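You operate a simulated robot arm through the tools that you are given. There is no shell and no other tool. Be economical: measure what you need, move in short steps, check, and stop when the job is done.

You run a simulated two-armed robot. Do the job below in one go: nothing can be reset, and whatever is moved stays where it is left.

## Task
Pick up the small pink ladle with one hand, pass it to the other hand and put it on the low shelf of the finish bench.

Only the result counts: the job must be done as asked and must still hold three seconds after the hand-in. Knocking over, shifting, dropping, spilling or breaking anything else fails it.

## Robot
Two 7-joint arms with two-finger parallel grippers on one trunk, on a base that drives. Base frame: it is fixed to the floor where the robot stands at the start and does not move with it; the origin is under the middle of the robot, x ahead of it, y to its left, z up; the surface under the hand at the start is at about z = 0.8. Units: m, rad, N and s.
The left shoulder is at the start at [0.02, 0.138, 1.225], the right one opposite. With the tool pointing down near the work surface each hand reaches from about 0.1 to 0.48 m from the robot's upright axis, wherever it stands, measured 20 degrees to its own side. Places, roughly: low shelf of the finish bench [0.2, 1.5, 0.2]; small pink ladle (6x5x14 cm) [0.5, 0.1, 0.8]. Payload 1.57 kg a hand.
Tool frame (each hand has its own): the origin (TCP) lies between the finger pads and is the grasp point; the fingertips stand 0.03 m ahead of it; z points along the fingers, y is the line along which they close. The gripper opens to 0.08 m. The fingers are 0.017 m wide and 0.012 m thick; the gripper's body (0.04 by 0.082 m) begins 0.08 m behind the TCP.
Orientation is that of the tool frame in the base frame, as a unit quaternion [w, x, y, z]. With the fingers straight down and closing along the base's y, the tool's x points along the base's -x, its y along +y and its z along -z.

## Interface
- The arms move only by the tool play_rows. It takes "left_deltas", "right_deltas" or both (then of equal length, played together; a hand with none holds still); each is a list of rows, each a list of 6 numbers: the shift along the base's x, y, z in units of 50 mm (1.0 is 50 mm), then the turn, a rotation vector about the base's x, y, z in units of 5 degrees (1.0 is 5 degrees). In form: [[dx, dy, dz, wx, wy, wz], ...]. A call has 1 to 10 rows; each row shifts and turns the commanded pose from where the row before left it. "left_grip" and "right_grip" are, for a hand that has rows, the gripper command, from -1 (fully open) to 1 (shut), values between in proportion, set as the call begins (left out, the last holds). A call with a number of a shift or a turn outside -1 to 1 is refused whole. A row lasts 0.2 s, in which the tool goes at most 0.05 m and 0.15 rad; a call with a longer step from one row to the next is refused whole, and so is a gripper value outside its range. Where a pose cannot be reached the arm comes as near as it can. A force on the tool above 40 N (or 10 N above the force at the start of the call, whichever is more), or a blocked arm, ends the call early, and 0.2 s more pass. Each finger travels about 0.045 m/s and halts on what it meets, pressing with about 38 N; the grip force reading is that of the motor and also rises with nothing between the fingers. The clock runs only during rows and for 0.2 s after the last one: add rows that do not move to give the fingers time. The reply holds the time, the measured pose of the TCP, the force on the tool along the base axes, the opening and the grip force, in the units named above and with some noise, with the torque about the TCP (base axes, N m) and any sound that the robot's microphone picked up.
- Cameras (640 x 400 px; columns grow to the right, rows downward): "scene" is now at [0.1884, 0.008, 1.1516]; the picture's right is [0.18, -0.98, 0.00], its down [-0.25, -0.05, -0.97] and it looks along [0.95, 0.17, -0.25] (base axes); focal length 214 px, centre (320, 200). "left" rides on the left gripper at [0.072, 0.007, -0.122] in its tool frame; the picture's right is [-0.09, 1.00, 0.00], its down [-0.84, -0.08, -0.54] and it looks along [-0.54, -0.05, 0.84] (tool axes); focal length 238 px, centre (320, 200). "right" rides on the right gripper at [0.072, -0.007, -0.122] in its tool frame; the picture's right is [0.09, 1.00, 0.00], its down [-0.84, 0.08, -0.54] and it looks along [-0.54, 0.05, 0.84] (tool axes); focal length 238 px, centre (320, 200). There is no depth. A picture from a camera that has moved, and an enlarged one, comes with that camera's place and axes in the base frame and with its lens. The place of the scene camera against the robot may be out by one fixed shift of up to 0.018 m in any direction.
- camera(camera): a new picture of that camera. The clock stands still meanwhile.
- move_column(by): slides the trunk up (or, below 0, down) by that many m; the arms and the scene camera ride with it, the base frame stays. It gives what a move gives, with no picture.
- steer(legs): drives the robot by 1 to 6 legs, each [ahead, left, turn to the left] in m, m and rad, along the robot's own axes; the way and the turn of a leg run together, so that a leg with both is an arc; at most 1.5 m and 3.142 rad a leg. The arms and the cameras ride along, it lands a little off, and it stops where it bumps. It gives what a move gives.
- head_to(pan, tilt): turns the head with the scene camera to pan (to the left, within 1.047 rad either way) and tilt (down, from -0.506 to 1.204), counted from straight ahead of the robot. It gives what a move gives.
- enlarge(camera, box): a new picture of the part [left, top, right, bottom] of that camera's present view, enlarged. The clock stands still meanwhile.
- job_done(): hands the job in; it is judged then, once.

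Go step by step. Nothing tells you exact positions but the pictures and the camera data: compare them with the known pose of the tool, close in by small moves and look again before you grip or let go. The budget is 120 turns and 88 pictures, counting those below and the enlarged ones. Unless the task says otherwise, let go and move clear before handing in, and close with one line.

The tools are called after "Emit:" as a command line: name --argument value ..., lists and objects as JSON in quotes. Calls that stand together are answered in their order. play_rows: Moves the arms, as the interface text tells. Its arguments: {"type":"object","properties":{"left_deltas":{"type":"array","items":{"type":"array","items":{"type":"number"}}},"left_grip":{"type":"number"},"right_deltas":{"type":"array","items":{"type":"array","items":{"type":"number"}}},"right_grip":{"type":"number"}},"required":[]} The other tools are called the same way: move_column (by) slides the trunk up or down; steer (legs) drives the base; head_to (pan, tilt) turns the head that bears the scene camera; camera (camera) takes a picture; enlarge (camera, box) takes an enlarged picture of a part of a camera's view; job_done () hands the job in.

At the start:

```text
clock: 0.0
left_ee_pos: [0.394, 0.2422, 1.0752]
left_orientation: [-0.001, -0.001, 1.0, 0.0]
left_ft_force: [-0.3, 0.6, -0.2]
left_wrist_torque: [-0.01, -0.02, 0.01]
left_finger_gap: 0.0801
left_finger_force: 0.1
right_ee_pos: [0.3823, -0.1261, 1.1069]
right_orientation: [0.0, 0.0, 1.0, 0.001]
right_ft_force: [0.7, 0.4, -0.3]
right_wrist_torque: [-0.02, 0.03, -0.01]
right_finger_gap: 0.0801
right_finger_force: 0.0
trunk travel left (down, up): [-0.6, 0.64]
robot x, y, heading: [0.0019, -0.0017, -0.005]
head pan, tilt: [0.178, 0.257]
```

scene: 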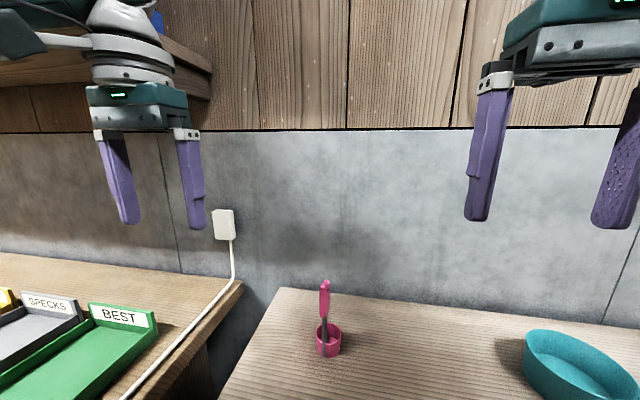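
right: 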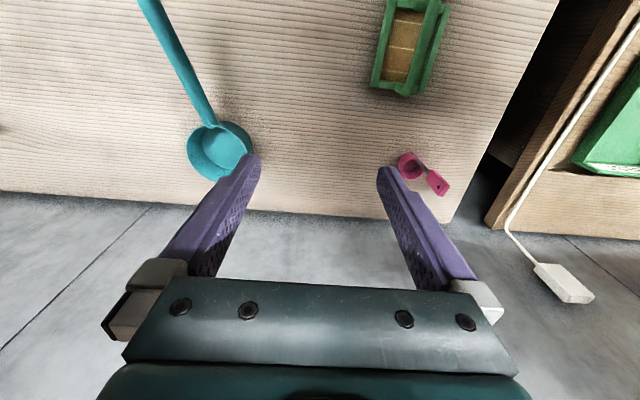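
left: 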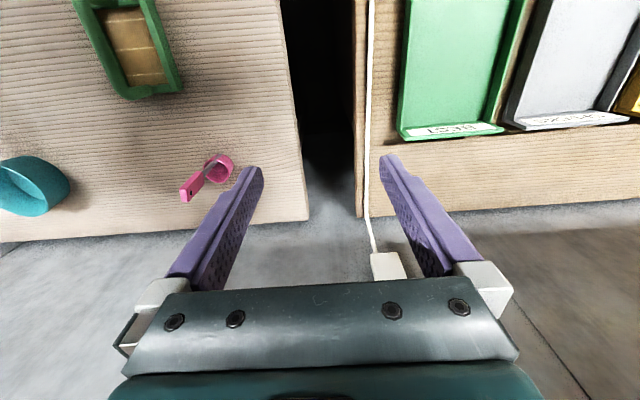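

The pink ladle stands upright with its cup on the table at about [0.48, 0.05, 0.8] and its handle up. I'll look closer at it, then look toward the finish bench on the left.

Emit:
enlarge --camera "scene" --box '[270, 260, 390, 370]'

Emit:
enlarge --camera "left" --box '[160, 130, 260, 220]'

Emit:
head_to --pan 1.047 --tilt 0.5

Emit:
camera --camera "scene"

```text
3.64 times, centred on (330, 315) of scene
camera zoom: at [0.1884, 0.008, 1.1516], right [0.18, -0.98, 0.0], down [-0.25, -0.05, -0.97], along [0.95, 0.17, -0.25], focal length 780 px, centre (284, -218)
```

zoom: 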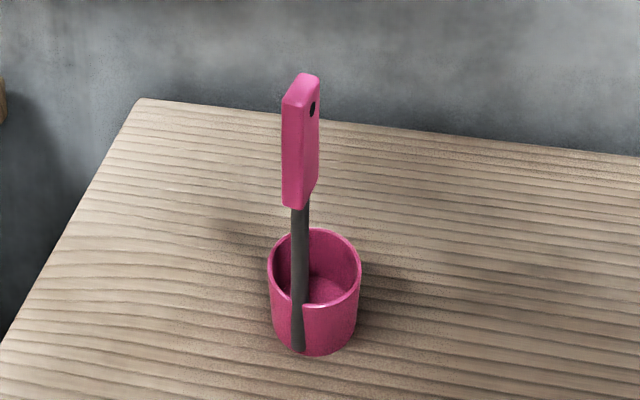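

```text
4.44 times, centred on (210, 175) of left
camera zoom: at [0.3238, 0.2481, 1.1975], right [0.09, 1.0, 0.0], down [0.84, -0.08, 0.54], along [0.54, -0.05, -0.84], focal length 1059 px, centre (809, 311)
```

zoom: 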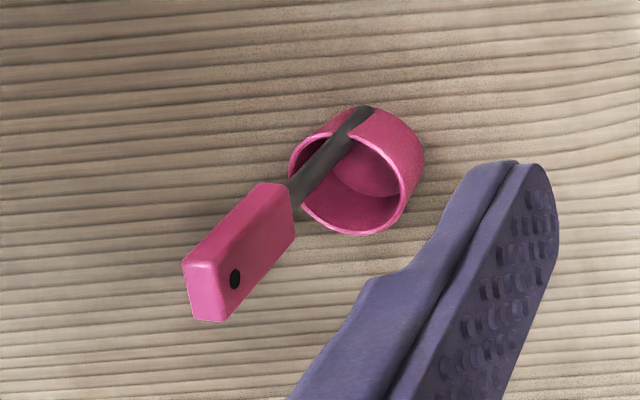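

```text
clock: 1.2
left_ee_pos: [0.394, 0.2406, 1.0745]
left_orientation: [0.0, 0.0, 1.0, 0.0]
left_ft_force: [0.5, -0.6, -0.1]
left_wrist_torque: [0.0, 0.0, -0.04]
left_finger_gap: 0.0802
left_finger_force: 0.0
right_ee_pos: [0.3816, -0.1265, 1.1074]
right_orientation: [0.0, -0.001, 1.0, 0.0]
right_ft_force: [0.6, -0.1, 0.3]
right_wrist_torque: [-0.01, -0.05, -0.02]
right_finger_gap: 0.0799
right_finger_force: 0.1
trunk travel left (down, up): [-0.6, 0.64]
robot x, y, heading: [0.0005, -0.0, -0.002]
head pan, tilt: [1.047, 0.499]
```

```text
82 pictures are left
camera scene: at [0.142, 0.0702, 1.1291], right [0.87, -0.5, 0.0], down [-0.24, -0.41, -0.88], along [0.44, 0.76, -0.48], focal length 214 px, centre (320, 200)
```

scene: 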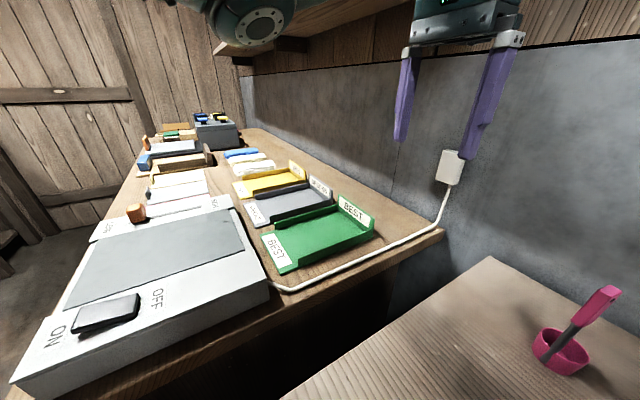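

The finish bench is on the left with its top close to the robot. I'll check the ladle handle's orientation from the right hand camera and aim the head lower to find the shelf.

Emit:
enlarge --camera "right" --box '[380, 135, 470, 210]'

Emit:
head_to --pan 0.15 --tilt 0.75

Emit:
camera --camera "scene"

```text
5.33 times, centred on (425, 172) of right
camera zoom: at [0.3108, -0.1328, 1.2301], right [-0.09, 1.0, 0.0], down [0.84, 0.08, 0.54], along [0.54, 0.05, -0.84], focal length 1271 px, centre (-240, 347)
```

zoom: 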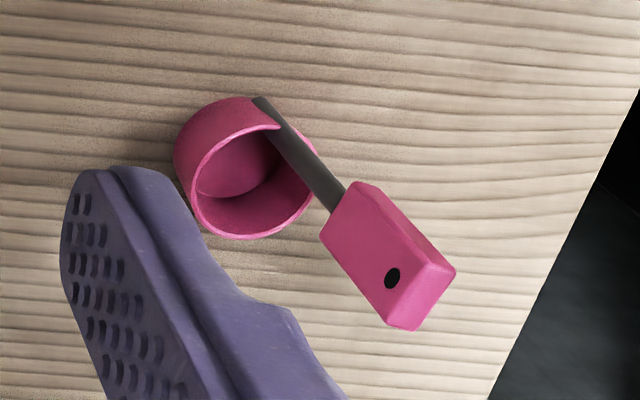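

```text
clock: 2.4
left_ee_pos: [0.3949, 0.2413, 1.0748]
left_orientation: [0.0, 0.0, 1.0, 0.0]
left_ft_force: [1.1, 0.1, -0.3]
left_wrist_torque: [0.0, 0.0, 0.01]
left_finger_gap: 0.08
left_finger_force: 0.1
right_ee_pos: [0.3814, -0.1273, 1.1081]
right_orientation: [0.001, 0.0, 1.0, 0.0]
right_ft_force: [0.3, -1.6, 0.0]
right_wrist_torque: [-0.03, 0.02, 0.05]
right_finger_gap: 0.08
right_finger_force: 0.2
trunk travel left (down, up): [-0.6, 0.64]
robot x, y, heading: [-0.0, -0.0017, -0.004]
head pan, tilt: [0.15, 0.75]
```

```text
80 pictures are left
camera scene: at [0.1784, 0.0039, 1.1072], right [0.15, -0.99, 0.0], down [-0.67, -0.1, -0.73], along [0.72, 0.11, -0.68], focal length 214 px, centre (320, 200)
```

scene: 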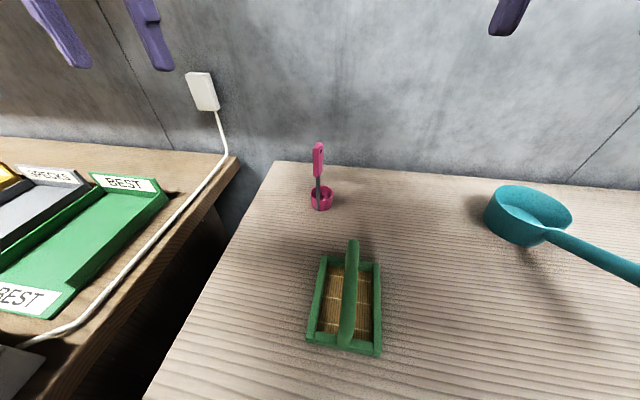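

The handle's wide face looks turned about 30° from the base axes. I'll bring the right hand near it, clear the left hand a bit, and look again.

Emit:
play_rows --right_deltas '[[0.2, 0.8, 0, 0, 0, 0], [0.2, 0.8, 0, 0, 0, 0], [0, 0.8, 0, 0, 0, 0], [0, 0.8, 0, 0, 0, 0], [0, 0.2, 0, 0, 0, 0]]' --left_deltas '[[-0.4, 0.2, 0, 0, 0, 0], [-0.4, 0.2, 0, 0, 0, 0], [-0.4, 0.2, 0, 0, 0, 0], [-0.4, 0.2, 0, 0, 0, 0], [0, 0, 0, 0, 0, 0]]' --right_grip -1

Emit:
camera --camera "right"

Emit:
enlarge --camera "scene" --box '[280, 130, 360, 220]'

```text
clock: 3.6
left_ee_pos: [0.3149, 0.2803, 1.0743]
left_orientation: [-0.001, -0.001, 1.0, 0.0]
left_ft_force: [-0.3, -0.3, 0.2]
left_wrist_torque: [0.02, 0.02, -0.01]
left_finger_gap: 0.0799
left_finger_force: 0.0
right_ee_pos: [0.4004, 0.0447, 1.1082]
right_orientation: [-0.001, -0.001, 1.0, 0.0]
right_ft_force: [0.1, 0.2, -0.7]
right_wrist_torque: [-0.01, -0.01, -0.03]
right_finger_gap: 0.0798
right_finger_force: 0.0
trunk travel left (down, up): [-0.6, 0.64]
robot x, y, heading: [0.0008, 0.0006, 0.005]
head pan, tilt: [0.15, 0.75]
```

```text
79 pictures are left
camera right: at [0.33, 0.0389, 1.2309], right [-0.09, 1.0, 0.0], down [0.84, 0.08, 0.54], along [0.54, 0.05, -0.84], focal length 238 px, centre (320, 200)
```

right: 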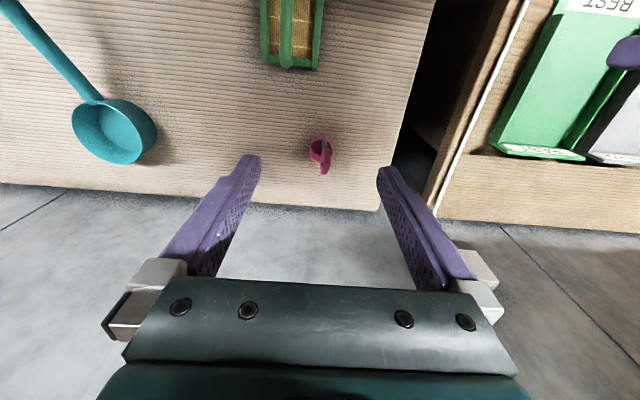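

```text
4.44 times, centred on (320, 175) of scene
camera zoom: at [0.1784, 0.0038, 1.1071], right [0.15, -0.99, 0.0], down [-0.67, -0.1, -0.73], along [0.72, 0.11, -0.68], focal length 953 px, centre (320, 311)
```

zoom: 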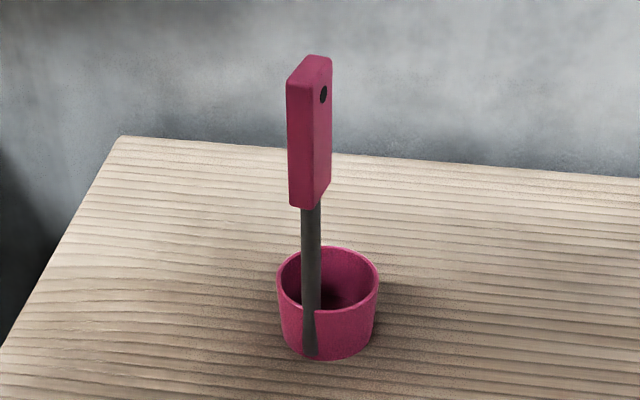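

Ladle is near [0.47, 0.055]. I zoom in for the handle's angle.

Emit:
enlarge --camera "right" --box '[296, 125, 344, 185]'

```text
6.67 times, centred on (320, 155) of right
camera zoom: at [0.33, 0.0389, 1.2309], right [-0.09, 1.0, 0.0], down [0.84, 0.08, 0.54], along [0.54, 0.05, -0.84], focal length 1589 px, centre (320, 500)
```

zoom: 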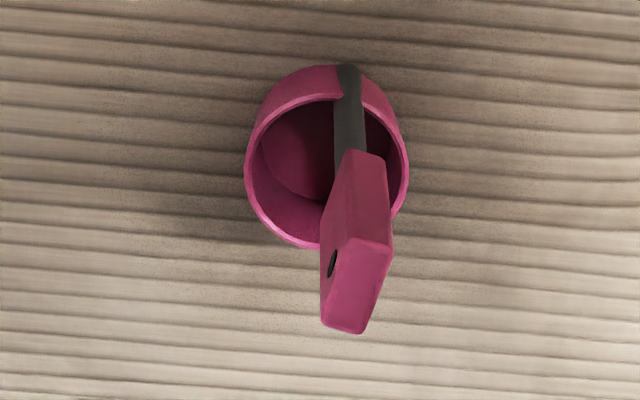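

The handle's top is about 20 × 10 mm at [0.465, 0.058, 0.94], thin along y and yawed about −6°. I'll centre the right hand above it and check.

Emit:
play_rows --right_deltas '[[0.6, 0.13, -0.4, 0, 0, -0.65], [0.7, 0.13, -0.4, 0, 0, -0.65], [0, 0, -0.4, 0, 0, 0], [0, 0, 0, 0, 0, 0]]'

Emit:
camera --camera "right"

Emit:
camera --camera "scene"

```text
clock: 4.6
left_ee_pos: [0.3154, 0.2802, 1.0754]
left_orientation: [0.001, 0.0, 1.0, 0.0]
left_ft_force: [0.1, -0.6, -0.7]
left_wrist_torque: [-0.01, 0.03, -0.02]
left_finger_gap: 0.0799
left_finger_force: 0.0
right_ee_pos: [0.416, 0.0299, 1.0643]
right_orientation: [0.0, 0.056, 0.998, 0.0]
right_ft_force: [0.8, -0.3, 0.8]
right_wrist_torque: [0.0, 0.02, 0.01]
right_finger_gap: 0.0803
right_finger_force: 0.0
right hand out of reach, approached as far as the arm can: row 1, 2
trunk travel left (down, up): [-0.6, 0.64]
robot x, y, heading: [-0.0023, 0.0035, 0.006]
head pan, tilt: [0.15, 0.75]
```

```text
76 pictures are left
camera right: at [0.3436, 0.0311, 1.1865], right [0.02, 1.0, 0.0], down [0.84, -0.02, 0.54], along [0.54, -0.01, -0.84], focal length 238 px, centre (320, 200)
```

right: 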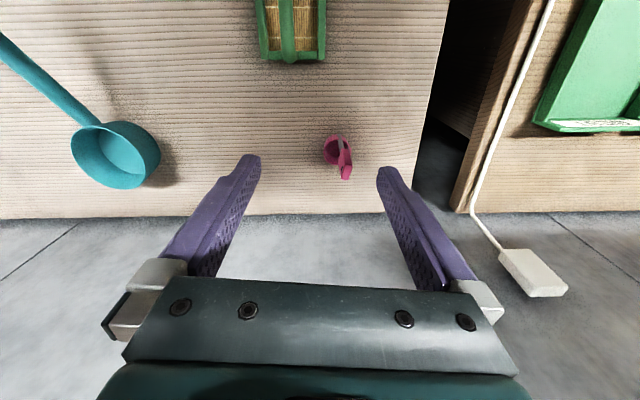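

```text
75 pictures are left
camera scene: at [0.1784, 0.0038, 1.1072], right [0.15, -0.99, 0.0], down [-0.67, -0.1, -0.73], along [0.72, 0.11, -0.68], focal length 214 px, centre (320, 200)
```

scene: 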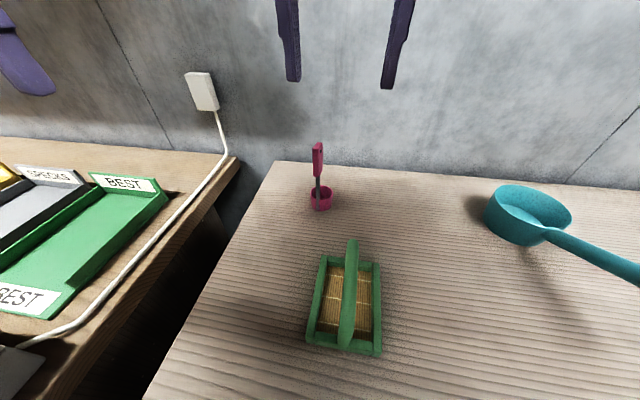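

The right hand falls short of the ladle. I'll look down to see how much room the base has to move up.

Emit:
head_to --pan 0.15 --tilt 1.204

Emit:
camera --camera "scene"

Emit:
head_to --pan 1.047 --tilt 1.1

Emit:
camera --camera "scene"

```text
clock: 5.5
left_ee_pos: [0.3147, 0.2801, 1.0746]
left_orientation: [0.0, -0.001, 1.0, 0.0]
left_ft_force: [0.9, -0.6, -0.2]
left_wrist_torque: [-0.04, 0.04, 0.02]
left_finger_gap: 0.0799
left_finger_force: 0.0
right_ee_pos: [0.4145, 0.0303, 1.0643]
right_orientation: [0.0, 0.056, 0.998, 0.0]
right_ft_force: [0.3, 0.4, 1.2]
right_wrist_torque: [0.03, 0.02, 0.0]
right_finger_gap: 0.0801
right_finger_force: 0.0
trunk travel left (down, up): [-0.6, 0.64]
robot x, y, heading: [0.0028, -0.0029, -0.001]
head pan, tilt: [0.15, 1.201]
```

```text
74 pictures are left
camera scene: at [0.1518, -0.0002, 1.0755], right [0.15, -0.99, 0.0], down [-0.92, -0.14, -0.36], along [0.36, 0.05, -0.93], focal length 214 px, centre (320, 200)
```

scene: 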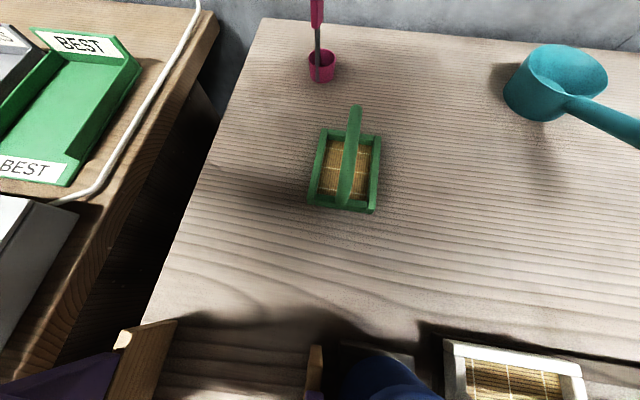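

```text
clock: 6.7
left_ee_pos: [0.3151, 0.2805, 1.0748]
left_orientation: [0.0, 0.0, 1.0, 0.0]
left_ft_force: [0.6, 0.1, -0.8]
left_wrist_torque: [0.01, 0.03, -0.01]
left_finger_gap: 0.0797
left_finger_force: 0.1
right_ee_pos: [0.4157, 0.0295, 1.0636]
right_orientation: [0.0, 0.057, 0.998, 0.001]
right_ft_force: [0.3, 0.4, 0.2]
right_wrist_torque: [0.0, 0.01, 0.03]
right_finger_gap: 0.0799
right_finger_force: 0.1
trunk travel left (down, up): [-0.6, 0.64]
robot x, y, heading: [0.0005, -0.0013, 0.003]
head pan, tilt: [1.047, 1.1]
```

```text
73 pictures are left
camera scene: at [0.1281, 0.046, 1.0814], right [0.87, -0.5, 0.0], down [-0.45, -0.77, -0.45], along [0.23, 0.39, -0.89], focal length 214 px, centre (320, 200)
```

scene: 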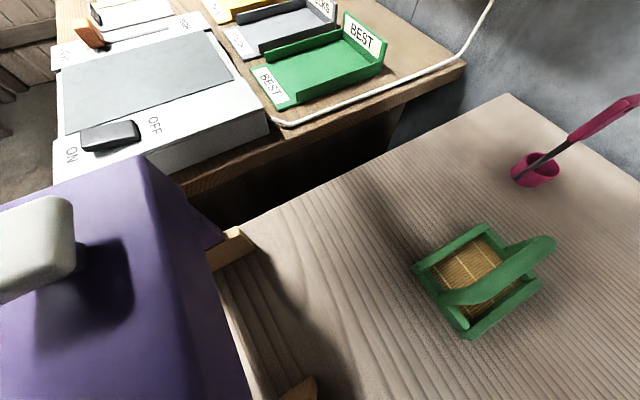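

The base is hemmed in, so I'll leave it there. I'll use the left hand tilted forward 20° to pick up the ladle, and the right hand to receive and place it.

Emit:
play_rows --right_deltas '[[-0.3, -0.8, 0.2, 0, 0, 0.65], [-0.3, -0.8, 0.2, 0, 0, 0.65], [-0.3, -0.8, 0, 0, 0, 0], [-0.3, -0.8, 0, 0, 0, 0], [0, -0.8, 0, 0, 0, 0], [0, 0, 0, 0, 0, 0]]' --left_deltas '[[0, 0, 0, 0, 0, 0], [0, 0, 0, 0, -0.8, 0], [0.4, -0.6, 0, 0, -0.8, 0], [0.4, -0.6, 0, 0, -0.8, 0], [0.4, -0.6, 0, 0, -0.8, 0], [0.4, -0.6, 0, 0, -0.8, 0]]' --left_grip -1

Emit:
play_rows --left_deltas '[[0.3, -0.7, -0.2, 0, 0, -0.6], [0.3, -0.7, -0.2, 0, 0, -0.6], [0.3, -0.7, -0.2, 0, 0, 0], [0, 0, 0, 0, 0, 0]]'

Emit:
head_to --pan 0.15 --tilt 0.5

Emit:
camera --camera "left"

Emit:
camera --camera "scene"

```text
clock: 8.1
left_ee_pos: [0.3948, 0.1577, 1.0756]
left_orientation: [0.175, 0.0, 0.985, -0.002]
left_ft_force: [-1.0, -0.8, -0.2]
left_wrist_torque: [-0.03, -0.02, -0.01]
left_finger_gap: 0.0802
left_finger_force: 0.0
right_ee_pos: [0.359, -0.1706, 1.0865]
right_orientation: [0.0, -0.001, 1.0, 0.0]
right_ft_force: [0.3, 0.3, -0.8]
right_wrist_torque: [-0.02, 0.0, 0.01]
right_finger_gap: 0.0799
right_finger_force: 0.0
trunk travel left (down, up): [-0.6, 0.64]
robot x, y, heading: [0.0044, 0.0032, -0.005]
head pan, tilt: [1.047, 1.1]
```

```text
clock: 9.1
left_ee_pos: [0.4401, 0.0547, 1.0437]
left_orientation: [0.173, 0.051, 0.983, -0.009]
left_ft_force: [-0.1, -0.6, -0.3]
left_wrist_torque: [0.01, -0.01, -0.01]
left_finger_gap: 0.0797
left_finger_force: 0.1
right_ee_pos: [0.3598, -0.169, 1.0852]
right_orientation: [0.0, 0.0, 1.0, 0.0]
right_ft_force: [-0.3, 0.3, -0.1]
right_wrist_torque: [0.03, 0.0, -0.01]
right_finger_gap: 0.0799
right_finger_force: 0.0
trunk travel left (down, up): [-0.6, 0.64]
robot x, y, heading: [0.0024, -0.0008, -0.002]
head pan, tilt: [1.047, 1.1]
```

```text
clock: 10.3
left_ee_pos: [0.4388, 0.0562, 1.0461]
left_orientation: [0.173, 0.051, 0.984, -0.009]
left_ft_force: [0.3, 0.6, -0.1]
left_wrist_torque: [0.02, 0.01, 0.03]
left_finger_gap: 0.0799
left_finger_force: 0.1
right_ee_pos: [0.3595, -0.169, 1.0846]
right_orientation: [0.001, -0.001, 1.0, -0.001]
right_ft_force: [-1.0, 0.2, -0.8]
right_wrist_torque: [-0.01, -0.03, -0.02]
right_finger_gap: 0.08
right_finger_force: 0.1
trunk travel left (down, up): [-0.6, 0.64]
robot x, y, heading: [0.0008, 0.0008, -0.001]
head pan, tilt: [0.15, 0.499]
```

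```text
72 pictures are left
camera left: at [0.3324, 0.0739, 1.1357], right [0.19, 0.98, 0.03], down [0.59, -0.14, 0.8], along [0.78, -0.13, -0.61], focal length 238 px, centre (320, 200)
```

left: 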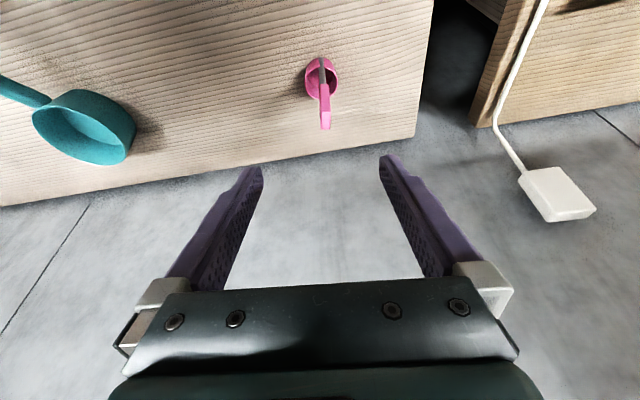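

```text
71 pictures are left
camera scene: at [0.1864, 0.0051, 1.1291], right [0.15, -0.99, 0.0], down [-0.47, -0.07, -0.88], along [0.87, 0.13, -0.48], focal length 214 px, centre (320, 200)
```

scene: 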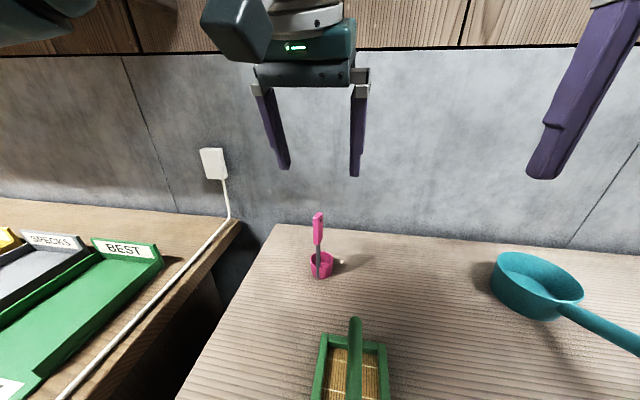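

The handle top is centred between the fingers at about [0.468, 0.059]. I'll descend partway and check.

Emit:
play_rows --left_deltas '[[0.3, 0.03, -0.5, 0, 0, 0], [0.25, 0.03, -0.5, 0, 0, 0], [0, 0, -0.5, 0, 0, 0], [0, 0, -0.3, 0, 0, 0], [0, 0, 0, 0, 0, 0]]'

Emit:
camera --camera "left"

Emit:
enlarge --camera "scene" --box '[260, 160, 400, 290]'

```text
clock: 11.5
left_ee_pos: [0.4665, 0.0588, 0.9558]
left_orientation: [0.173, 0.051, 0.984, -0.009]
left_ft_force: [-0.3, 0.5, 0.7]
left_wrist_torque: [-0.03, -0.03, 0.0]
left_finger_gap: 0.0799
left_finger_force: 0.0
right_ee_pos: [0.3599, -0.1699, 1.0864]
right_orientation: [0.0, 0.0, 1.0, 0.0]
right_ft_force: [-0.7, -0.3, -0.1]
right_wrist_torque: [-0.02, 0.0, -0.04]
right_finger_gap: 0.0798
right_finger_force: 0.0
trunk travel left (down, up): [-0.6, 0.64]
robot x, y, heading: [0.0015, 0.003, -0.002]
head pan, tilt: [0.15, 0.499]
```

```text
70 pictures are left
camera left: at [0.3598, 0.0775, 1.0462], right [0.19, 0.98, 0.03], down [0.59, -0.14, 0.8], along [0.78, -0.13, -0.61], focal length 238 px, centre (320, 200)
```

left: 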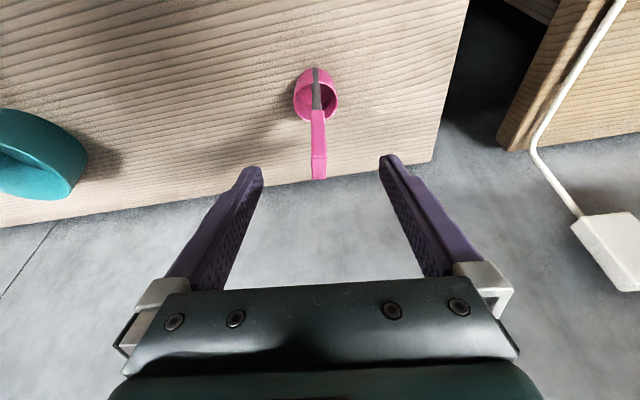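

```text
3.08 times, centred on (330, 225) of scene
camera zoom: at [0.1864, 0.005, 1.1291], right [0.15, -0.99, 0.0], down [-0.47, -0.07, -0.88], along [0.87, 0.13, -0.48], focal length 660 px, centre (289, 123)
```

zoom: 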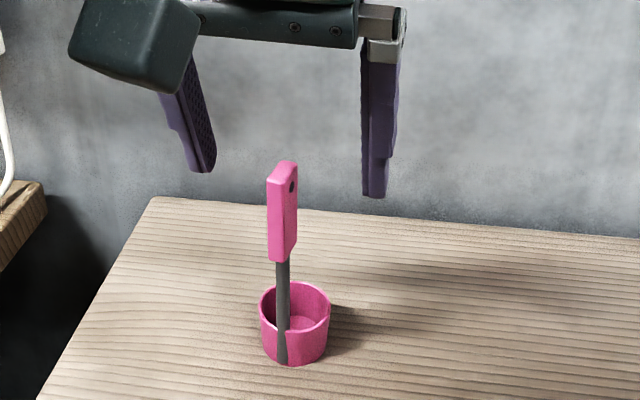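

Aligned. I'll descend 2 cm and close on the upper handle.

Emit:
play_rows --left_deltas '[[0, 0.03, -0.2, 0, 0, 0], [0, 0, -0.2, 0, 0, 0], [0, 0, 0, 0, 0, 0]]'

Emit:
play_rows --left_deltas '[[0, 0, 0, 0, 0, 0], [0, 0, 0, 0, 0, 0], [0, 0, 0, 0, 0, 0], [0, 0, 0, 0, 0, 0], [0, 0, 0, 0, 0, 0], [0, 0, 0, 0, 0, 0]]' --left_grip 1

Emit:
camera --camera "left"

Emit:
enlarge --camera "scene" --box '[260, 160, 400, 290]'

```text
clock: 12.3
left_ee_pos: [0.4665, 0.0617, 0.9345]
left_orientation: [0.172, 0.051, 0.984, -0.011]
left_ft_force: [-0.2, -0.5, -0.2]
left_wrist_torque: [0.0, -0.02, 0.0]
left_finger_gap: 0.0802
left_finger_force: 0.0
right_ee_pos: [0.3592, -0.1705, 1.0839]
right_orientation: [-0.001, -0.001, 1.0, 0.0]
right_ft_force: [0.0, -0.1, 0.2]
right_wrist_torque: [-0.06, -0.02, -0.01]
right_finger_gap: 0.08
right_finger_force: 0.1
trunk travel left (down, up): [-0.6, 0.64]
robot x, y, heading: [-0.0014, -0.0005, 0.001]
head pan, tilt: [0.15, 0.499]
```

```text
clock: 13.7
left_ee_pos: [0.4668, 0.0602, 0.934]
left_orientation: [0.173, 0.051, 0.984, -0.009]
left_ft_force: [-0.2, 0.3, -0.2]
left_wrist_torque: [0.0, 0.02, 0.03]
left_finger_gap: 0.0095
left_finger_force: 28.2
right_ee_pos: [0.3601, -0.1711, 1.0848]
right_orientation: [0.0, 0.0, 1.0, 0.0]
right_ft_force: [0.3, -1.2, 0.9]
right_wrist_torque: [0.01, 0.03, -0.03]
right_finger_gap: 0.0798
right_finger_force: 0.0
trunk travel left (down, up): [-0.6, 0.64]
robot x, y, heading: [0.0006, -0.0001, 0.001]
head pan, tilt: [0.15, 0.499]
```

```text
68 pictures are left
camera left: at [0.3599, 0.0794, 1.0255], right [0.19, 0.98, 0.03], down [0.59, -0.14, 0.79], along [0.78, -0.13, -0.61], focal length 238 px, centre (320, 200)
```

left: 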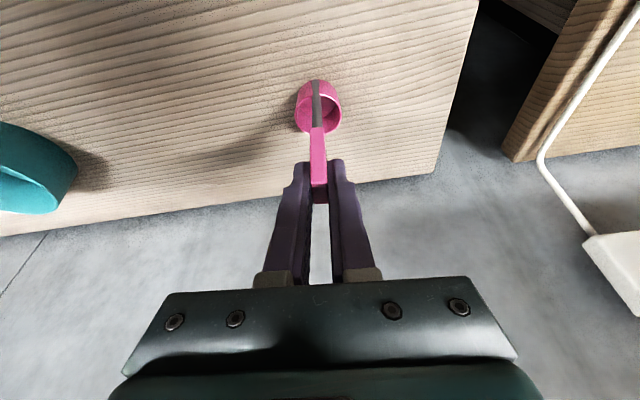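

```text
3.08 times, centred on (330, 225) of scene
camera zoom: at [0.1864, 0.005, 1.1291], right [0.15, -0.99, 0.0], down [-0.47, -0.07, -0.88], along [0.87, 0.13, -0.48], focal length 660 px, centre (289, 123)
```

zoom: 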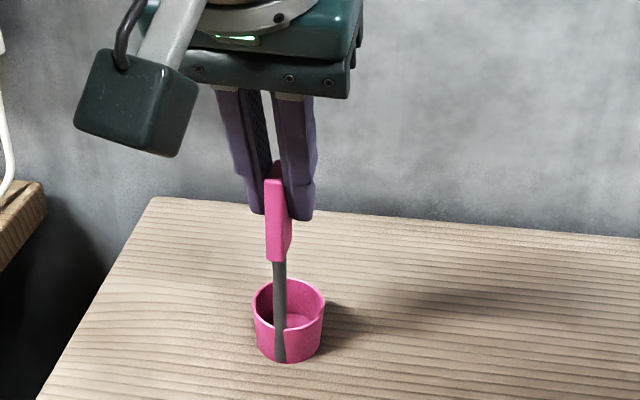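

Gripped, gap 9.5 mm. I'll lift straight up, then undo the yaw and bring it to the middle.

Emit:
play_rows --left_deltas '[[0, 0, 0.4, 0, 0, 0], [0, 0, 0.6, 0, 0, 0], [0, 0, 0.6, 0, 0, 0], [0, 0, 0.6, 0, 0, 0.4], [-0.2, -0.2, 0.6, 0, 0, 0.4], [-0.2, -0.2, 0.6, 0, 0, 0.4], [0, 0, 0, 0, 0, 0]]'

Emit:
camera --camera "scene"

```text
clock: 15.3
left_ee_pos: [0.4438, 0.0409, 1.1053]
left_orientation: [0.173, 0.0, 0.985, 0.0]
left_ft_force: [0.9, -0.7, -0.7]
left_wrist_torque: [0.0, 0.07, -0.01]
left_finger_gap: 0.0094
left_finger_force: 27.4
right_ee_pos: [0.359, -0.1687, 1.0845]
right_orientation: [0.0, 0.0, 1.0, 0.0]
right_ft_force: [0.2, 0.0, 0.3]
right_wrist_torque: [-0.01, 0.01, 0.05]
right_finger_gap: 0.08
right_finger_force: 0.0
trunk travel left (down, up): [-0.6, 0.64]
robot x, y, heading: [-0.0001, -0.0041, -0.0]
head pan, tilt: [0.15, 0.499]
```

```text
66 pictures are left
camera scene: at [0.1864, 0.005, 1.1291], right [0.15, -0.99, 0.0], down [-0.47, -0.07, -0.88], along [0.87, 0.13, -0.48], focal length 214 px, centre (320, 200)
```

scene: 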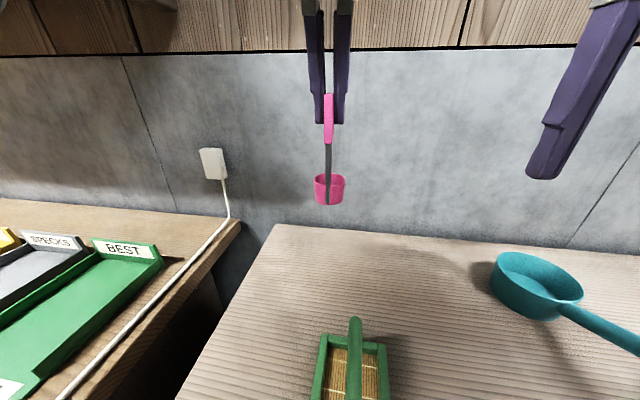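

The ladle is lifted and upright. I'll turn the right hand to point nearly horizontally forward, well to the side, before bringing it in below the left fingers.

Emit:
play_rows --right_deltas '[[-0.1, -0.2, -0.2, 0, -1, 0], [0, -0.2, -0.2, 0, -1, 0], [0, 0, -0.2, 0, -1, 0], [0, 0, 0, 0, -1, 0], [0, 0, 0, 0, -1, 0], [0, 0, 0, 0, -1, 0], [0, 0, 0, 0, -1, 0], [0, 0, 0, 0, -1, 0]]' --right_grip -1

Emit:
play_rows --right_deltas '[[0, 0, 0, 0, -1, 0], [0, 0, 0, 0, -1, 0], [0, 0, 0, 0, -1, 0], [0, 0, 0, 0, -1, 0], [0, 0, 0, 0, -1, 0], [0, 0, 0, 0, -1, 0], [0, 0, 0, 0, -1, 0], [0, 0, 0, 0, -1, 0], [0, 0, 0, 0, 0, 0]]'

Emit:
camera --camera "right"

Emit:
camera --camera "scene"

```text
clock: 17.1
left_ee_pos: [0.4446, 0.0429, 1.1043]
left_orientation: [0.172, 0.0, 0.985, 0.0]
left_ft_force: [0.7, -1.2, 0.0]
left_wrist_torque: [-0.01, -0.02, -0.01]
left_finger_gap: 0.0091
left_finger_force: 27.5
right_ee_pos: [0.3539, -0.1917, 1.054]
right_orientation: [0.343, 0.0, 0.939, 0.0]
right_ft_force: [0.6, 0.5, 0.0]
right_wrist_torque: [-0.01, -0.02, -0.01]
right_finger_gap: 0.0799
right_finger_force: 0.1
trunk travel left (down, up): [-0.6, 0.64]
robot x, y, heading: [-0.0004, 0.0026, -0.002]
head pan, tilt: [0.15, 0.499]
```

```text
clock: 19.1
left_ee_pos: [0.4445, 0.042, 1.1052]
left_orientation: [0.173, 0.0, 0.985, 0.0]
left_ft_force: [0.4, -0.2, -0.5]
left_wrist_torque: [0.0, 0.03, -0.01]
left_finger_gap: 0.0095
left_finger_force: 27.3
right_ee_pos: [0.3809, -0.1902, 1.0494]
right_orientation: [0.643, 0.001, 0.766, -0.001]
right_ft_force: [-0.6, -0.4, 0.5]
right_wrist_torque: [0.03, 0.02, -0.07]
right_finger_gap: 0.0801
right_finger_force: 0.1
right hand out of reach, approached as far as the arm can: row 1, 2, 3, 4
trunk travel left (down, up): [-0.6, 0.64]
robot x, y, heading: [-0.0009, -0.0041, -0.003]
head pan, tilt: [0.15, 0.499]
```

```text
65 pictures are left
camera right: at [0.2491, -0.1969, 0.9985], right [-0.02, 1.0, -0.09], down [-0.39, 0.08, 0.92], along [0.92, 0.05, 0.39], focal length 238 px, centre (320, 200)
```

right: 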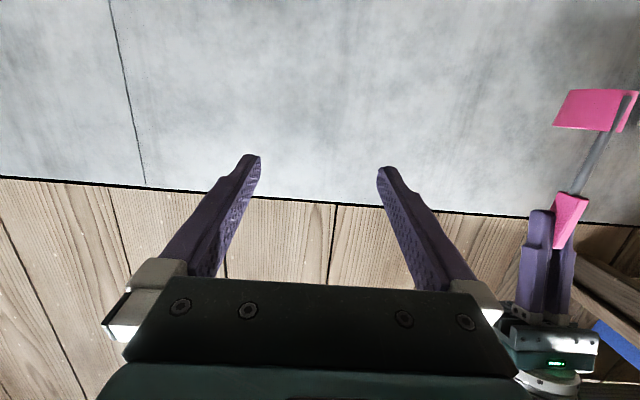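

```text
64 pictures are left
camera scene: at [0.1864, 0.005, 1.1291], right [0.15, -0.99, 0.0], down [-0.47, -0.07, -0.88], along [0.87, 0.13, -0.48], focal length 214 px, centre (320, 200)
```

scene: 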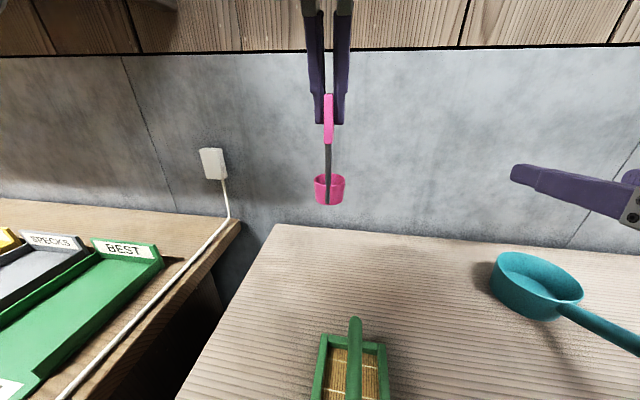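

If it points straight ahead at the middle, the right wrist would crowd the head. So I'll yaw the left hand −45° with the ladle and the right hand +45°, so they meet at right angles with the arms splayed apart.

Emit:
play_rows --left_deltas '[[0, 0, 0, 0, 0, -1], [0, 0, 0, 0, 0, -1], [0, 0, 0, 0, 0, -1], [0, 0, 0, 0, 0, -1], [0, 0, 0, 0, 0, -1], [0, 0, 0, 0, 0, -1], [0, 0, 0, 0, 0, -1], [0, 0, 0, 0, 0, -1], [0, 0, 0, 0, 0, -1], [0, 0, 0, 0, 0, 0]]' --right_deltas '[[0, 0, 0, 0, 0, 1], [0, 0, 0, 0, 0, 1], [0, 0, 0, 0, 0, 1], [0, 0, 0, 0, 0, 1], [0, 0, 0, 0, 0, 1], [0, 0, 0, 0, 0, 1], [0, 0, 0, 0, 0, 1], [0, 0, 0, 0, 0, 1], [0, 0, 0, 0, 0, 1], [0, 0, 0, 0, 0, 0]]'

Emit:
camera --camera "scene"

Emit:
camera --camera "right"

```text
clock: 21.3
left_ee_pos: [0.4458, 0.0396, 1.1033]
left_orientation: [0.161, 0.377, 0.91, -0.066]
left_ft_force: [1.0, -0.1, -1.0]
left_wrist_torque: [-0.03, 0.0, -0.02]
left_finger_gap: 0.009
left_finger_force: 27.8
right_ee_pos: [0.3798, -0.191, 1.0468]
right_orientation: [0.594, -0.294, 0.707, 0.246]
right_ft_force: [-0.2, -1.2, 0.0]
right_wrist_torque: [0.0, -0.03, 0.0]
right_finger_gap: 0.08
right_finger_force: 0.1
trunk travel left (down, up): [-0.6, 0.64]
robot x, y, heading: [0.0008, 0.0011, -0.004]
head pan, tilt: [0.15, 0.499]
```

```text
63 pictures are left
camera scene: at [0.1864, 0.005, 1.1291], right [0.15, -0.99, 0.0], down [-0.47, -0.07, -0.88], along [0.87, 0.13, -0.48], focal length 214 px, centre (320, 200)
```

scene: 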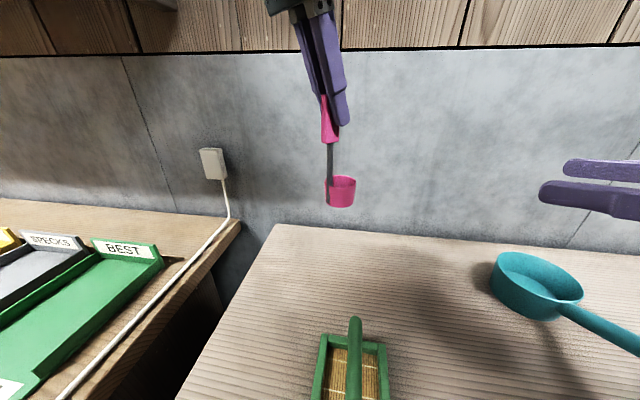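

```text
62 pictures are left
camera right: at [0.2917, -0.2882, 0.9987], right [-0.72, 0.69, -0.09], down [-0.33, -0.22, 0.92], along [0.62, 0.69, 0.39], focal length 238 px, centre (320, 200)
```

right: 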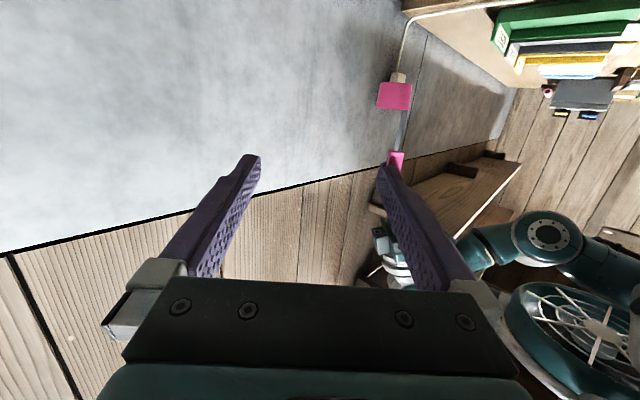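

Both hands are splayed as wanted. I'll bring the right hand in to about 9 cm short of the handle, at the height of the exposed lower grip.

Emit:
play_rows --right_deltas '[[0, 0.7, 0.07, 0, 0, 0], [0, 0.7, 0.07, 0, 0, 0], [0, 0.7, 0.07, 0, 0, 0], [0, 0.7, 0.07, 0, 0, 0], [0, 0.5, 0, 0, 0, 0], [0, 0, 0, 0, 0, 0]]'

Emit:
camera --camera "scene"

Emit:
camera --camera "right"

```text
clock: 22.7
left_ee_pos: [0.4463, 0.0406, 1.1047]
left_orientation: [0.159, 0.376, 0.91, -0.066]
left_ft_force: [-1.4, 0.4, -0.9]
left_wrist_torque: [-0.01, 0.02, 0.0]
left_finger_gap: 0.0092
left_finger_force: 27.6
right_ee_pos: [0.3821, -0.0245, 1.0621]
right_orientation: [0.594, -0.294, 0.707, 0.247]
right_ft_force: [-0.2, 0.6, 0.1]
right_wrist_torque: [-0.02, 0.03, 0.02]
right_finger_gap: 0.0801
right_finger_force: 0.1
trunk travel left (down, up): [-0.6, 0.64]
robot x, y, heading: [0.0013, -0.0003, 0.004]
head pan, tilt: [0.15, 0.499]
```

```text
61 pictures are left
camera scene: at [0.1864, 0.005, 1.1291], right [0.15, -0.99, 0.0], down [-0.47, -0.07, -0.88], along [0.87, 0.13, -0.48], focal length 214 px, centre (320, 200)
```

scene: 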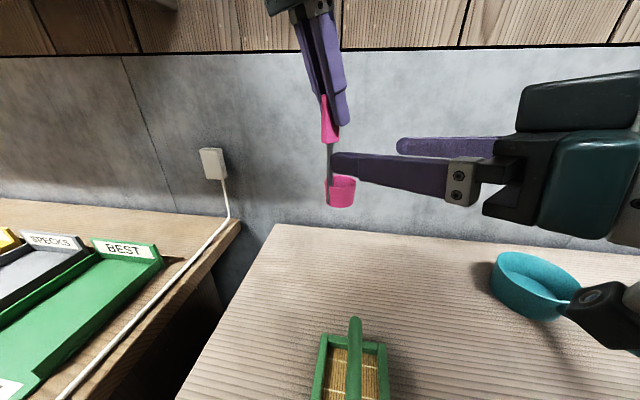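

```text
60 pictures are left
camera right: at [0.2937, -0.1234, 1.0132], right [-0.72, 0.69, -0.09], down [-0.33, -0.22, 0.92], along [0.62, 0.69, 0.39], focal length 238 px, centre (320, 200)
```

right: 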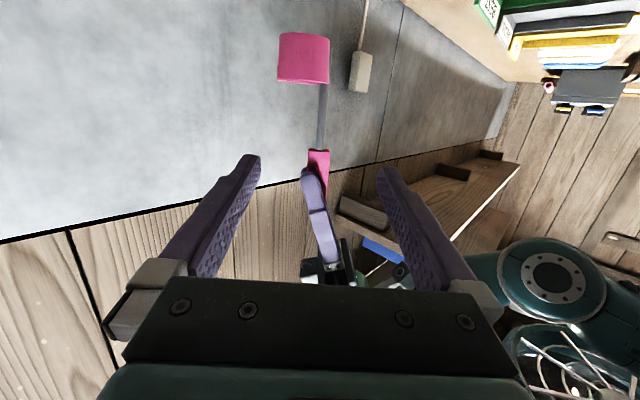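

The handle is centred between the right fingers, with about 18 mm of grip free below the left fingertips. I'll advance, slightly lower.

Emit:
play_rows --right_deltas '[[0.3, 0.3, -0.03, 0, 0, 0], [0.3, 0.3, -0.03, 0, 0, 0], [0.35, 0.35, 0, 0, 0, 0], [0.33, 0.35, 0, 0, 0, 0], [0, 0, 0, 0, 0, 0]]'

Emit:
enlarge --camera "scene" --box '[250, 40, 450, 220]'

Emit:
camera --camera "right"

```text
clock: 23.9
left_ee_pos: [0.4459, 0.0397, 1.1042]
left_orientation: [0.16, 0.377, 0.91, -0.066]
left_ft_force: [0.0, 0.3, -0.7]
left_wrist_torque: [-0.02, 0.01, 0.0]
left_finger_gap: 0.0091
left_finger_force: 27.7
right_ee_pos: [0.4452, 0.0388, 1.0575]
right_orientation: [0.594, -0.293, 0.708, 0.245]
right_ft_force: [0.0, 0.4, 0.6]
right_wrist_torque: [0.02, 0.02, 0.07]
right_finger_gap: 0.0799
right_finger_force: 0.1
trunk travel left (down, up): [-0.6, 0.64]
robot x, y, heading: [-0.0045, -0.0046, 0.001]
head pan, tilt: [0.15, 0.499]
```

```text
2.22 times, centred on (350, 130) of scene
camera zoom: at [0.1864, 0.005, 1.1291], right [0.15, -0.99, 0.0], down [-0.47, -0.07, -0.88], along [0.87, 0.13, -0.48], focal length 477 px, centre (253, 356)
```

zoom: 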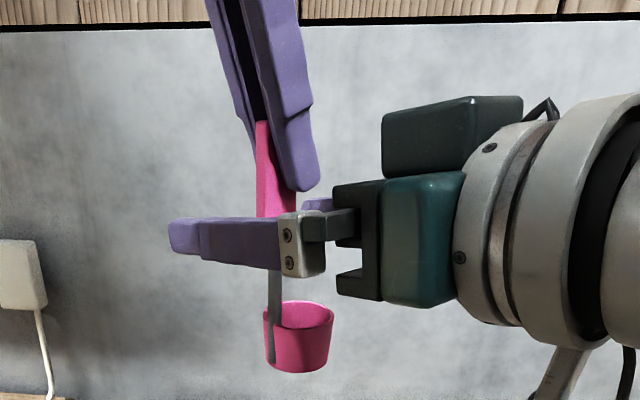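

```text
58 pictures are left
camera right: at [0.3568, -0.0605, 1.0087], right [-0.72, 0.69, -0.09], down [-0.33, -0.22, 0.92], along [0.62, 0.69, 0.39], focal length 238 px, centre (320, 200)
```

right: 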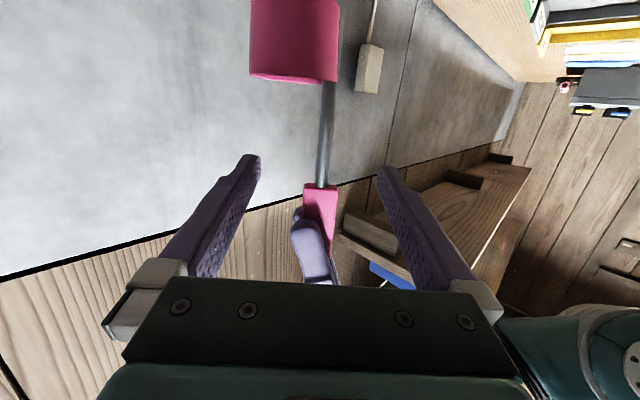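

The handle is centred. I'll raise the right hand 4 mm so the pads sit fully on the pink grip, then close.

Emit:
play_rows --right_deltas '[[0, 0, 0.08, 0, 0, 0], [0, 0, 0, 0, 0, 0]]'

Emit:
play_rows --right_deltas '[[0, 0, 0, 0, 0, 0], [0, 0, 0, 0, 0, 0], [0, 0, 0, 0, 0, 0], [0, 0, 0, 0, 0, 0], [0, 0, 0, 0, 0, 0], [0, 0, 0, 0, 0, 0]]' --right_grip 1

Emit:
camera --camera "right"

Emit:
enlarge --camera "scene" --box '[250, 40, 450, 220]'

```text
clock: 24.5
left_ee_pos: [0.4465, 0.0406, 1.1037]
left_orientation: [0.159, 0.377, 0.91, -0.066]
left_ft_force: [0.0, -1.1, -0.5]
left_wrist_torque: [-0.02, 0.0, 0.01]
left_finger_gap: 0.0093
left_finger_force: 27.6
right_ee_pos: [0.4463, 0.0383, 1.0618]
right_orientation: [0.594, -0.293, 0.708, 0.245]
right_ft_force: [-0.3, -0.6, 0.5]
right_wrist_torque: [-0.01, -0.03, 0.01]
right_finger_gap: 0.0798
right_finger_force: 0.1
trunk travel left (down, up): [-0.6, 0.64]
robot x, y, heading: [0.003, 0.0046, -0.002]
head pan, tilt: [0.15, 0.499]
```

```text
clock: 25.9
left_ee_pos: [0.4468, 0.0404, 1.1038]
left_orientation: [0.16, 0.378, 0.91, -0.067]
left_ft_force: [4.7, -2.3, -1.4]
left_wrist_torque: [-0.05, -0.08, 0.03]
left_finger_gap: 0.0093
left_finger_force: 27.4
right_ee_pos: [0.4449, 0.0383, 1.0619]
right_orientation: [0.594, -0.293, 0.707, 0.246]
right_ft_force: [-4.9, 2.7, 0.2]
right_wrist_torque: [-0.07, -0.12, -0.01]
right_finger_gap: 0.0203
right_finger_force: 33.5
trunk travel left (down, up): [-0.6, 0.64]
robot x, y, heading: [-0.0024, -0.0029, -0.002]
head pan, tilt: [0.15, 0.499]
```

```text
57 pictures are left
camera right: at [0.357, -0.0599, 1.0123], right [-0.72, 0.69, -0.09], down [-0.33, -0.22, 0.92], along [0.61, 0.69, 0.39], focal length 238 px, centre (320, 200)
```

right: 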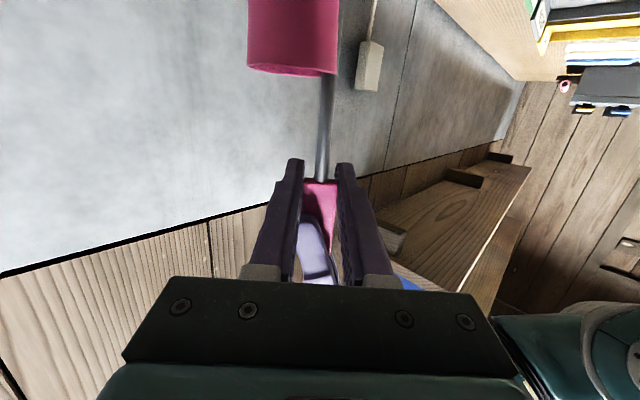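

```text
2.22 times, centred on (350, 130) of scene
camera zoom: at [0.1864, 0.005, 1.1291], right [0.15, -0.99, 0.0], down [-0.47, -0.07, -0.88], along [0.87, 0.13, -0.48], focal length 477 px, centre (253, 356)
```

zoom: 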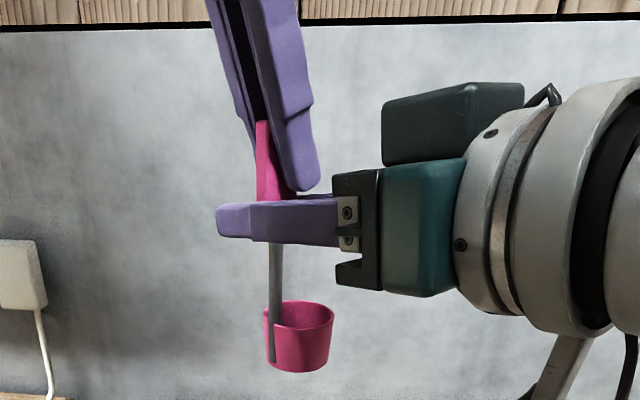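

The right hand holds it (20 mm). I'll open the left hand and withdraw it along its own axis.

Emit:
play_rows --left_deltas '[[0, 0, 0, 0, 0, 0], [0, 0, 0, 0, 0, 0], [0, 0, 0, 0, 0, 0], [0, 0, 0, 0, 0, 0]]' --left_grip -0.3

Emit:
play_rows --left_deltas '[[-0.1, 0.1, 0.4, 0, 0, 0], [-0.15, 0.15, 0.6, 0, 0, 0], [-0.15, 0.15, 0.6, 0, 0, 0], [0, 0, 0, 0, 0, 0]]'

Emit:
camera --camera "scene"

```text
clock: 26.9
left_ee_pos: [0.4455, 0.0406, 1.1051]
left_orientation: [0.16, 0.377, 0.91, -0.066]
left_ft_force: [-0.3, 0.9, 0.5]
left_wrist_torque: [-0.04, 0.02, -0.03]
left_finger_gap: 0.0521
left_finger_force: 0.0
right_ee_pos: [0.4458, 0.0384, 1.0603]
right_orientation: [0.594, -0.293, 0.707, 0.246]
right_ft_force: [0.7, -0.2, 0.2]
right_wrist_torque: [0.04, -0.02, 0.0]
right_finger_gap: 0.0202
right_finger_force: 34.4
trunk travel left (down, up): [-0.6, 0.64]
robot x, y, heading: [0.0004, -0.001, -0.001]
head pan, tilt: [0.15, 0.499]
```

```text
clock: 27.9
left_ee_pos: [0.4253, 0.0608, 1.1841]
left_orientation: [0.159, 0.378, 0.91, -0.068]
left_ft_force: [-0.2, -0.7, -0.5]
left_wrist_torque: [0.0, 0.0, -0.02]
left_finger_gap: 0.052
left_finger_force: 0.0
right_ee_pos: [0.4469, 0.0383, 1.0618]
right_orientation: [0.593, -0.294, 0.708, 0.246]
right_ft_force: [0.0, -0.1, 0.0]
right_wrist_torque: [-0.01, 0.01, 0.03]
right_finger_gap: 0.0202
right_finger_force: 34.3
trunk travel left (down, up): [-0.6, 0.64]
robot x, y, heading: [0.0017, 0.0005, -0.002]
head pan, tilt: [0.15, 0.499]
```

```text
55 pictures are left
camera scene: at [0.1864, 0.005, 1.1291], right [0.15, -0.99, 0.0], down [-0.47, -0.07, -0.88], along [0.87, 0.13, -0.48], focal length 214 px, centre (320, 200)
```

scene: 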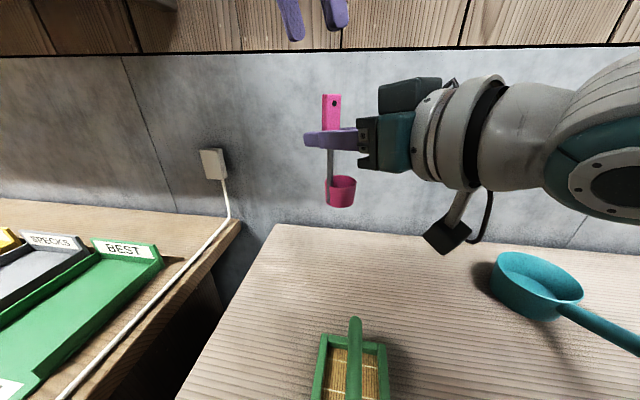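

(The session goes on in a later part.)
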